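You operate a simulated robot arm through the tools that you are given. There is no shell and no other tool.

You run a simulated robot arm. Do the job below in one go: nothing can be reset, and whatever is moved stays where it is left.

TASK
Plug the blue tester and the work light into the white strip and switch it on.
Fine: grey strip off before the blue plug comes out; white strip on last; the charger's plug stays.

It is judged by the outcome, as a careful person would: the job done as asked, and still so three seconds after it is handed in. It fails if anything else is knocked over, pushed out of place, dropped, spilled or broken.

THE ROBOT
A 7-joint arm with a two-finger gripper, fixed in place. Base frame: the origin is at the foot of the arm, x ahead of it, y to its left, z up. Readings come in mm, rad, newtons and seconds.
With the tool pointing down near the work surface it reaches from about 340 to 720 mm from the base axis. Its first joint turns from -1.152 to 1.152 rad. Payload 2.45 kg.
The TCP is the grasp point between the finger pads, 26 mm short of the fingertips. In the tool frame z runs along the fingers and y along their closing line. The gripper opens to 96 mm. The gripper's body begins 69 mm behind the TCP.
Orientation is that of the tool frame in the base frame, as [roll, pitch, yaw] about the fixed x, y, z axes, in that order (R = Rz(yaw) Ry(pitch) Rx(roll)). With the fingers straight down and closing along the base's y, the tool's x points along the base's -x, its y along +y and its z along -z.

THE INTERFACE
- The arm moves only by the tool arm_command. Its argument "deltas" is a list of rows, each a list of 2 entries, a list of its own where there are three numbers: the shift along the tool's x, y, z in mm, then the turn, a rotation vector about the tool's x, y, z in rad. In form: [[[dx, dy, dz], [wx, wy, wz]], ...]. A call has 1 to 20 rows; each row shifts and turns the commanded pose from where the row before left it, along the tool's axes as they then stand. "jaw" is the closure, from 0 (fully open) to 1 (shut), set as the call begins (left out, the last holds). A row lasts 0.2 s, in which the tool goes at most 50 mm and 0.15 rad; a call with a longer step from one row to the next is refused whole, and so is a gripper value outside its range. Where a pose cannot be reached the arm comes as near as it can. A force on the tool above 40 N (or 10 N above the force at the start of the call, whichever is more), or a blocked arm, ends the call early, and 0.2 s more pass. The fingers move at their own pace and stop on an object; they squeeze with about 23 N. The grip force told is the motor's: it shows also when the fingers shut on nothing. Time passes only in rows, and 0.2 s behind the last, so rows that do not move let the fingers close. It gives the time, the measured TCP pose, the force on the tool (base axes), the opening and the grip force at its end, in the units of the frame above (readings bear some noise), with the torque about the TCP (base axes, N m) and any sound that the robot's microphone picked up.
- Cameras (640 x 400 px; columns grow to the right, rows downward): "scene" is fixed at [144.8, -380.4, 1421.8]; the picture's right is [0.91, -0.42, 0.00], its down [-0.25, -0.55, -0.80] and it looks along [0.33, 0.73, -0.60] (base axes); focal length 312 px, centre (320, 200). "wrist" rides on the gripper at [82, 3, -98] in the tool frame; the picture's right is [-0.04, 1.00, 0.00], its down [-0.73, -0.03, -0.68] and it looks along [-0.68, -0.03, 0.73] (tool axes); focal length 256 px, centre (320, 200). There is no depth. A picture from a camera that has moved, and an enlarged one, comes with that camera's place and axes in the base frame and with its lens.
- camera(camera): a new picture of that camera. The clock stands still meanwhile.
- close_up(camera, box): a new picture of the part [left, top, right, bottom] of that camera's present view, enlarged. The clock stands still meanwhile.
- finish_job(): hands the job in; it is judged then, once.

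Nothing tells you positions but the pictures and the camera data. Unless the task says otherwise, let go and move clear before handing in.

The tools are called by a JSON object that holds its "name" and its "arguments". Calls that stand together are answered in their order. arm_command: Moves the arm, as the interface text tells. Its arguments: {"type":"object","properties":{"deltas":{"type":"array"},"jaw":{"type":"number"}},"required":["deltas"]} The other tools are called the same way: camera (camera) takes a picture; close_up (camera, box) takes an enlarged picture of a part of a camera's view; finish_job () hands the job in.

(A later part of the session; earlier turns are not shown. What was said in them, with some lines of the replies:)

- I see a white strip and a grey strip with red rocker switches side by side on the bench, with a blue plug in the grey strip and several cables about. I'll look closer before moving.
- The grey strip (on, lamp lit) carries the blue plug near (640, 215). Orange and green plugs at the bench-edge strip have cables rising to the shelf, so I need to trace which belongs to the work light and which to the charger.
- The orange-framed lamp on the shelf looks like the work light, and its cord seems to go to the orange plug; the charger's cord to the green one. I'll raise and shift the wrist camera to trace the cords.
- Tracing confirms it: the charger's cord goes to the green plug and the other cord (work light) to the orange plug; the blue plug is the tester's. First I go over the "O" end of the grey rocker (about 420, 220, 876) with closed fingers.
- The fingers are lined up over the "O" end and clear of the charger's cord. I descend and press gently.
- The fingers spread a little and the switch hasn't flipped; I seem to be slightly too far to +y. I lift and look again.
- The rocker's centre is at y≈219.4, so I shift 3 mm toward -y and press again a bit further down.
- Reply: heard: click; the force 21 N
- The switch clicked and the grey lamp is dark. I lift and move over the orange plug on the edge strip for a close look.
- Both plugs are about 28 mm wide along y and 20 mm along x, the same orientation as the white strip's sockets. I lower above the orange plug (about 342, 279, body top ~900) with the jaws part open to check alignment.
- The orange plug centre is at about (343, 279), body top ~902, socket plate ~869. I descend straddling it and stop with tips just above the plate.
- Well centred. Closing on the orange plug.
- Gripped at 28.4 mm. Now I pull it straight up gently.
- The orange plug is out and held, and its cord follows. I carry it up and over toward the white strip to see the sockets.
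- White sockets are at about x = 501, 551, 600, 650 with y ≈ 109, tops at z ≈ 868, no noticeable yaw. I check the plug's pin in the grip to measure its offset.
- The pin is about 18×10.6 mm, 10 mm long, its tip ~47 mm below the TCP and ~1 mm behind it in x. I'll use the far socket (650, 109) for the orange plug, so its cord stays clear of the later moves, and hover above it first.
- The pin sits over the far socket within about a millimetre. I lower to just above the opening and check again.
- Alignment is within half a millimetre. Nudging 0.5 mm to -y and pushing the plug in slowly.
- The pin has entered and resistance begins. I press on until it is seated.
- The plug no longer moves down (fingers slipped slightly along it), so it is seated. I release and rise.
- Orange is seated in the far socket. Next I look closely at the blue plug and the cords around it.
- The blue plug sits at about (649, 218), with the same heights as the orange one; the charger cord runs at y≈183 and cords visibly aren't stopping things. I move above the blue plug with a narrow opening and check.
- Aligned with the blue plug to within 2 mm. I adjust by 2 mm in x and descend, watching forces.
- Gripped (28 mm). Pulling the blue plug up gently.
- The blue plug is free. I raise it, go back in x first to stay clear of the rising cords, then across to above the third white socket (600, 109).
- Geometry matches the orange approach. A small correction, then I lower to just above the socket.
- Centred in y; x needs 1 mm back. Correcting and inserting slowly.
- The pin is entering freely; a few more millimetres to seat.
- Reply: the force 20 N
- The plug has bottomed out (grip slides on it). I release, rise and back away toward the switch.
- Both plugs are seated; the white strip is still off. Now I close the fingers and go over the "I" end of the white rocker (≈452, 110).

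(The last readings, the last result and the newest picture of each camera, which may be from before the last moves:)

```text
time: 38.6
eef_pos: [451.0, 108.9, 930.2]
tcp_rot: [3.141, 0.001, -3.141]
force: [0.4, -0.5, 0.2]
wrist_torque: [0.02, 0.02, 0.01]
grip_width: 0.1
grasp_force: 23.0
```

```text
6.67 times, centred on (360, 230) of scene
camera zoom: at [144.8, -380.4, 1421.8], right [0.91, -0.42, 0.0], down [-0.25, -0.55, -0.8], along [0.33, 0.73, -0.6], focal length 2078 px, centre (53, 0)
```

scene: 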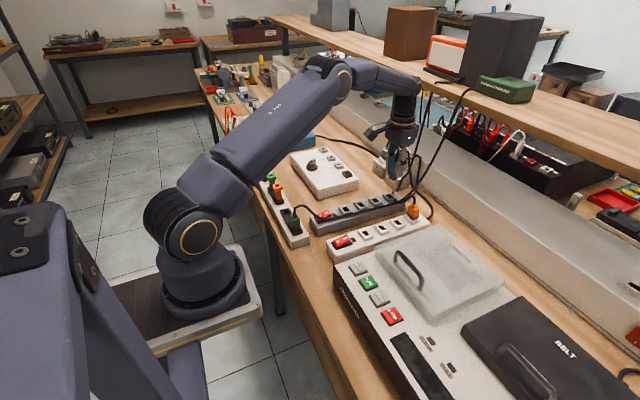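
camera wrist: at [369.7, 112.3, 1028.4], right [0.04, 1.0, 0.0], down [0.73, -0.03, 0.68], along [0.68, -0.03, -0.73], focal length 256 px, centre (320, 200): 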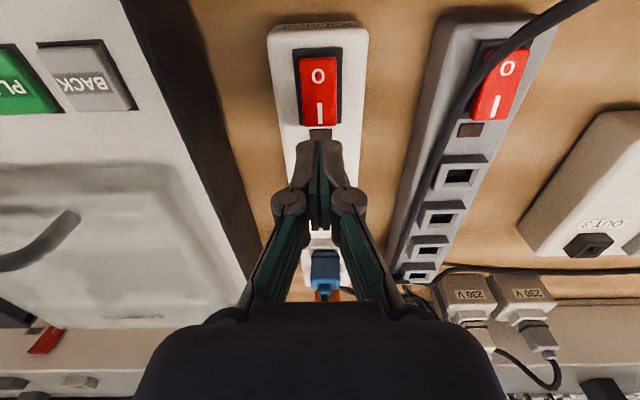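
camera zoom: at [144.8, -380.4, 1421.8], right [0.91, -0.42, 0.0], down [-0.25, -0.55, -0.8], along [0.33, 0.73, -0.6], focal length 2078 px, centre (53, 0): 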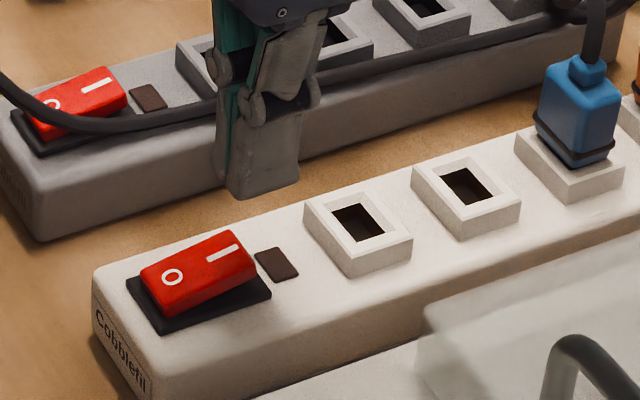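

Lined up on the "I" end. Pressing down slowly until it clicks.

{"name": "arm_command", "arguments": {"deltas": [[[1.5, 0, 12], [0, 0, 0]], [[0, 0, 10], [0, 0, 0]], [[0, 0, 4], [0, 0, 0]], [[0, 0, 3], [0, 0, 0]], [[0, 0, 2], [0, 0, 0]], [[0, 0, 2], [0, 0, 0]], [[0, 0, 2], [0, 0, 0]]]}}

{"name": "close_up", "arguments": {"camera": "scene", "box": [320, 200, 400, 260]}}

```text
time: 40.2
eef_pos: [450.4, 108.9, 896.3]
tcp_rot: [-3.141, 0.001, 3.142]
force: [0.8, 0.1, 0.6]
wrist_torque: [0.0, 0.01, 0.01]
grip_width: 6.0
grasp_force: 28.2
```

```text
6.67 times, centred on (360, 230) of scene
camera zoom: at [144.8, -380.4, 1421.8], right [0.91, -0.42, 0.0], down [-0.25, -0.55, -0.8], along [0.33, 0.73, -0.6], focal length 2078 px, centre (53, 0)
```

zoom: 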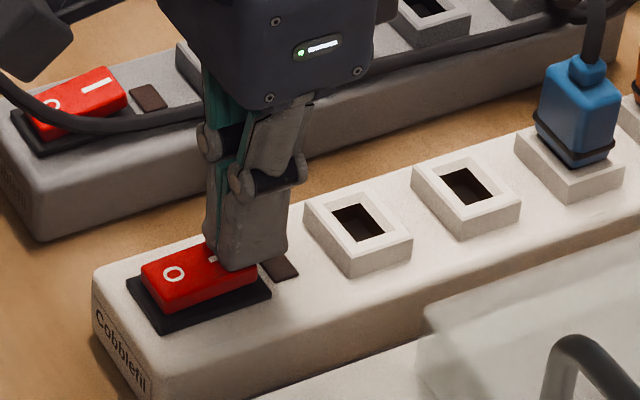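

{"name": "arm_command", "arguments": {"deltas": [[[0, 0, 1.5], [0, 0, 0]], [[0, 0, 1.5], [0, 0, 0]]]}}

{"name": "close_up", "arguments": {"camera": "scene", "box": [320, 200, 400, 260]}}

```text
time: 40.8
eef_pos: [450.4, 109.5, 892.0]
tcp_rot: [-3.14, 0.002, -3.141]
force: [-3.2, -0.6, 13.7]
wrist_torque: [0.0, 0.21, 0.01]
grip_width: 6.1
grasp_force: 28.5
heard: click
```

```text
6.67 times, centred on (360, 230) of scene
camera zoom: at [144.6, -380.5, 1421.8], right [0.91, -0.42, 0.0], down [-0.25, -0.55, -0.8], along [0.33, 0.73, -0.6], focal length 2078 px, centre (53, 0)
```

zoom: 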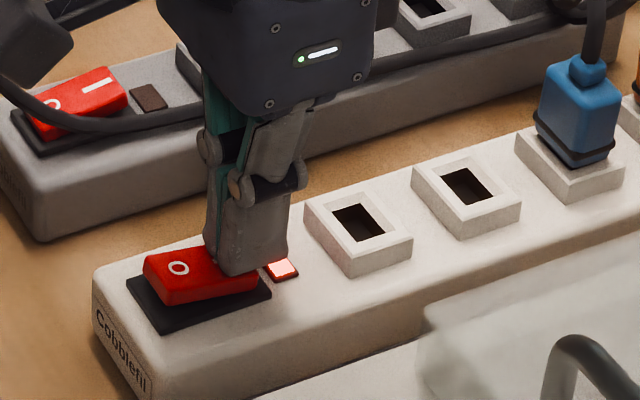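

It clicked and the white strip's lamp is lit. I lift clear and check the whole bench.

{"name": "arm_command", "arguments": {"deltas": [[[0, 0, -10], [0, 0, 0]], [[0, 0, -30], [0, 0, 0]], [[0, 0, -45], [0, 0, 0]], [[0, 0, -45], [0, 0, 0]], [[10, 30, -40], [0, 0, 0]], [[0, 30, -30], [0, 0, 0]], [[0, 0, 0], [0, 0, 0]]]}}

{"name": "camera", "arguments": {"camera": "scene"}}

{"name": "camera", "arguments": {"camera": "wrist"}}

{"name": "close_up", "arguments": {"camera": "scene", "box": [280, 140, 456, 250]}}

{"name": "close_up", "arguments": {"camera": "scene", "box": [400, 0, 560, 110]}}

{"name": "close_up", "arguments": {"camera": "scene", "box": [392, 195, 440, 235]}}

```text
refused: row 5 steps farther than a row can; nothing moved
```

```text
taken
```

scene: 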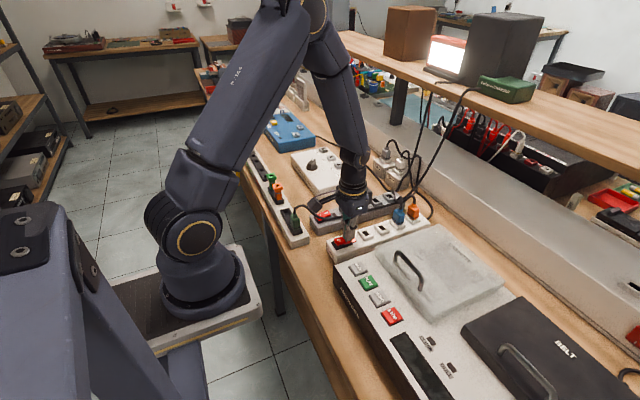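

```text
taken
camera wrist: at [367.3, 111.7, 991.2], right [0.04, 1.0, 0.0], down [0.73, -0.03, 0.68], along [0.68, -0.03, -0.73], focal length 256 px, centre (320, 200)
```

wrist: 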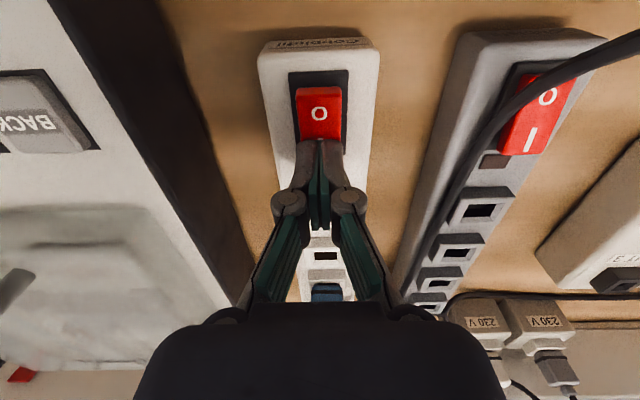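

```text
3.64 times, centred on (368, 195) of scene
camera zoom: at [144.6, -380.5, 1421.8], right [0.91, -0.42, 0.0], down [-0.25, -0.55, -0.8], along [0.33, 0.73, -0.6], focal length 1134 px, centre (146, 218)
```

zoom: 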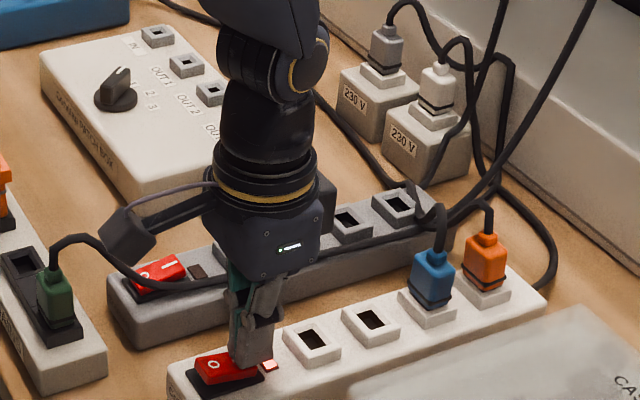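

```text
3.64 times, centred on (480, 55) of scene
camera zoom: at [144.6, -380.5, 1421.8], right [0.91, -0.42, 0.0], down [-0.25, -0.55, -0.8], along [0.33, 0.73, -0.6], focal length 1134 px, centre (-262, 727)
```

zoom: 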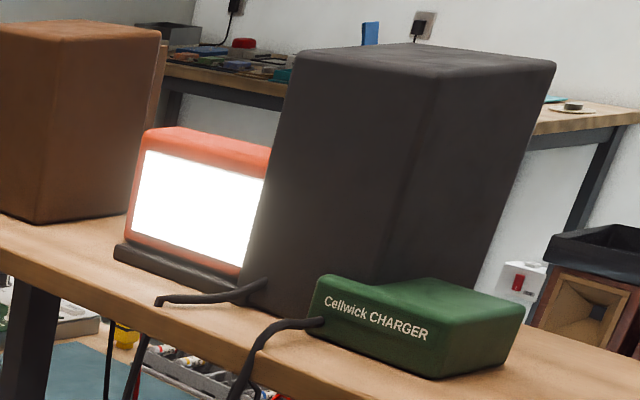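

```text
10.00 times, centred on (416, 215) of scene
camera zoom: at [144.6, -380.5, 1421.8], right [0.91, -0.42, 0.0], down [-0.25, -0.55, -0.8], along [0.33, 0.73, -0.6], focal length 3117 px, centre (-640, 50)
```

zoom: 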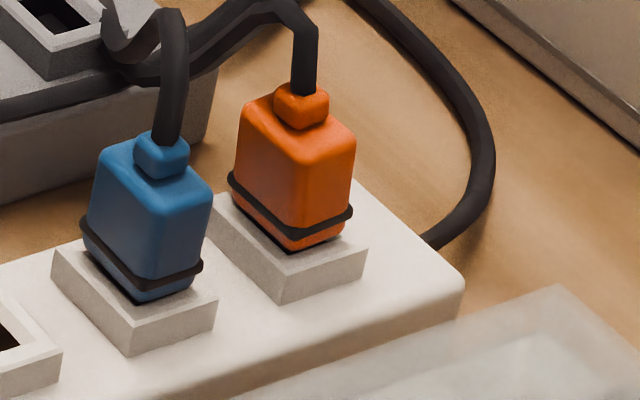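

The work light is now lit, so its plug makes contact and the strip is on. One row of the retreat was too long, so I redo the retreat and then check the tester.

{"name": "arm_command", "arguments": {"deltas": [[[0, 0, -10], [0, 0, 0]], [[0, 0, -30], [0, 0, 0]], [[0, 0, -45], [0, 0, 0]], [[0, 0, -45], [0, 0, 0]], [[20, 0, -40], [0, 0, 0]], [[20, 0, -30], [0, 0, 0]], [[0, 0, 0], [0, 0, 0]]]}}

{"name": "camera", "arguments": {"camera": "scene"}}

{"name": "close_up", "arguments": {"camera": "scene", "box": [240, 100, 340, 165]}}

{"name": "close_up", "arguments": {"camera": "scene", "box": [280, 150, 456, 260]}}

{"name": "camera", "arguments": {"camera": "wrist"}}

```text
time: 42.4
eef_pos: [409.5, 109.2, 1091.1]
tcp_rot: [3.141, 0.0, -3.141]
force: [0.6, 0.6, -0.2]
wrist_torque: [0.0, 0.01, 0.0]
grip_width: 0.0
grasp_force: 28.8
```

```text
taken
```

scene: 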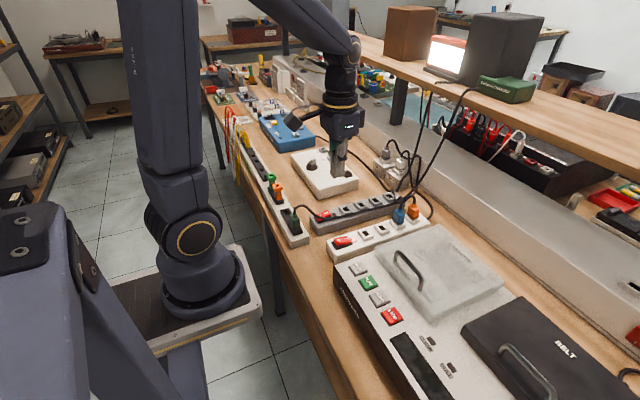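

```text
6.15 times, centred on (290, 132) of scene
camera zoom: at [144.8, -380.4, 1421.8], right [0.91, -0.42, 0.0], down [-0.25, -0.55, -0.8], along [0.33, 0.73, -0.6], focal length 1918 px, centre (505, 615)
```

zoom: 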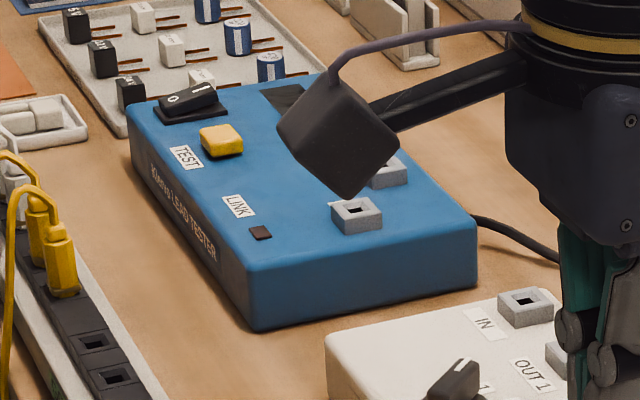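

```text
3.64 times, centred on (368, 205) of scene
camera zoom: at [144.8, -380.4, 1421.8], right [0.91, -0.42, 0.0], down [-0.25, -0.55, -0.8], along [0.33, 0.73, -0.6], focal length 1134 px, centre (146, 182)
```

zoom: 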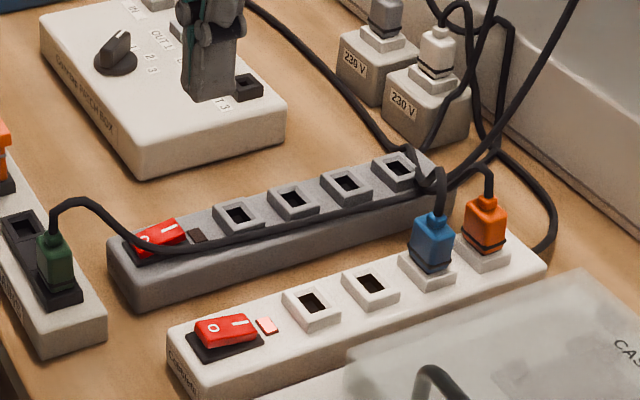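

```text
taken
camera wrist: at [327.1, 111.3, 1190.2], right [0.04, 1.0, 0.0], down [0.73, -0.03, 0.68], along [0.68, -0.03, -0.73], focal length 256 px, centre (320, 200)
```

wrist: 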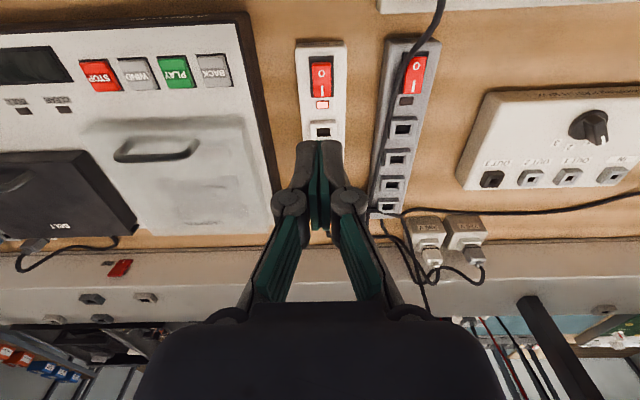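

The white lamp and work light are on, grey is off, and the green plug hasn't moved. I'll shift the arm a little to see the tester's display.

{"name": "arm_command", "arguments": {"deltas": [[[0, -40, 0], [0, 0, 0]], [[0, -40, -20], [0, 0, 0]], [[0, -30, -30], [0, 0, 0]], [[0, 0, 0], [0, 0, 0]]], "jaw": 0.5}}

{"name": "close_up", "arguments": {"camera": "scene", "box": [240, 100, 340, 165]}}

{"name": "close_up", "arguments": {"camera": "scene", "box": [280, 150, 456, 260]}}

```text
time: 43.4
eef_pos: [409.9, -2.5, 1141.4]
tcp_rot: [-3.14, 0.001, 3.141]
force: [-0.1, -0.3, 1.0]
wrist_torque: [0.01, -0.02, 0.02]
grip_width: 48.1
grasp_force: 0.1
```

```text
6.15 times, centred on (290, 132) of scene
camera zoom: at [144.8, -380.5, 1421.8], right [0.91, -0.42, 0.0], down [-0.25, -0.55, -0.8], along [0.33, 0.73, -0.6], focal length 1918 px, centre (505, 615)
```

zoom: 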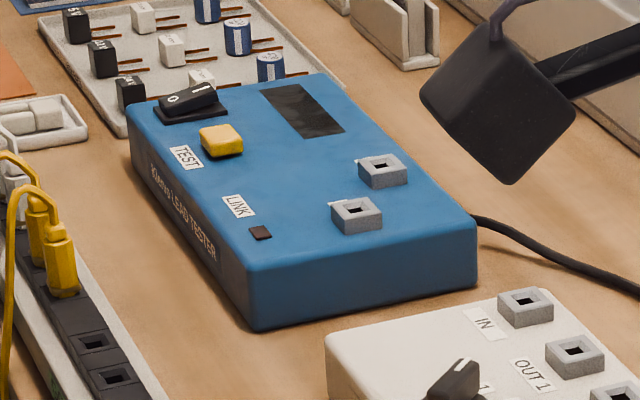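

```text
3.64 times, centred on (368, 205) of scene
camera zoom: at [144.8, -380.5, 1421.8], right [0.91, -0.42, 0.0], down [-0.25, -0.55, -0.8], along [0.33, 0.73, -0.6], focal length 1134 px, centre (146, 182)
```

zoom: 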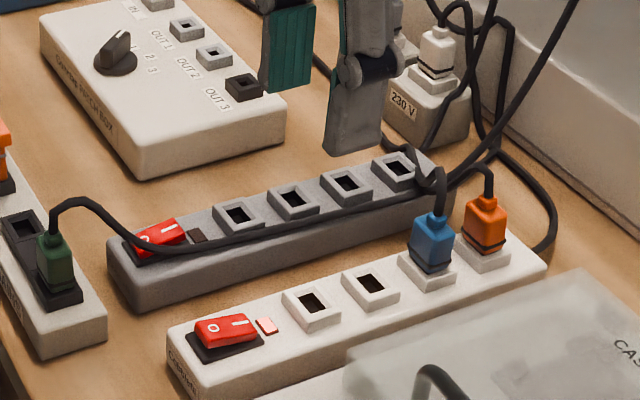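

The blue tester and the work light are plugged into the white strip, which is switched on. I'm handing the job in with the gripper empty and clear.

- **White strip:** its lamp is lit, with the work light's orange plug in the far socket and the blue plug beside it. The work light itself is on.
- **Grey strip:** I switched it off before the blue plug came out, and its lamp is dark.
- **Charger:** its green plug is still where it was.
- **Tester:** its display is dark, as it was at the start. It has its own switch, which I left alone. I judge the blue plug seated from how it pushed home and because it sits like the orange one, since the tester shows no sign of power.

{"name": "finish_job", "arguments": {}}

```text
The job is handed in.
```

The tester's blue plug and the work light's orange plug are in the white strip, and the strip is on. Its lamp was lit and the work light was shining when I handed the job in.

- **Order:** I switched the grey strip off before pulling the blue plug, and switched the white strip on last.
- **Charger:** its green plug stayed where it was.
- **Tester:** its display is dark, as it was at the start, so it doesn't confirm power at the blue plug. That plug pushed fully home and sits like the orange one. The tester has its own switch, which I left alone.
- **Surroundings:** nothing was knocked over, dropped or moved out of place in the last pictures.
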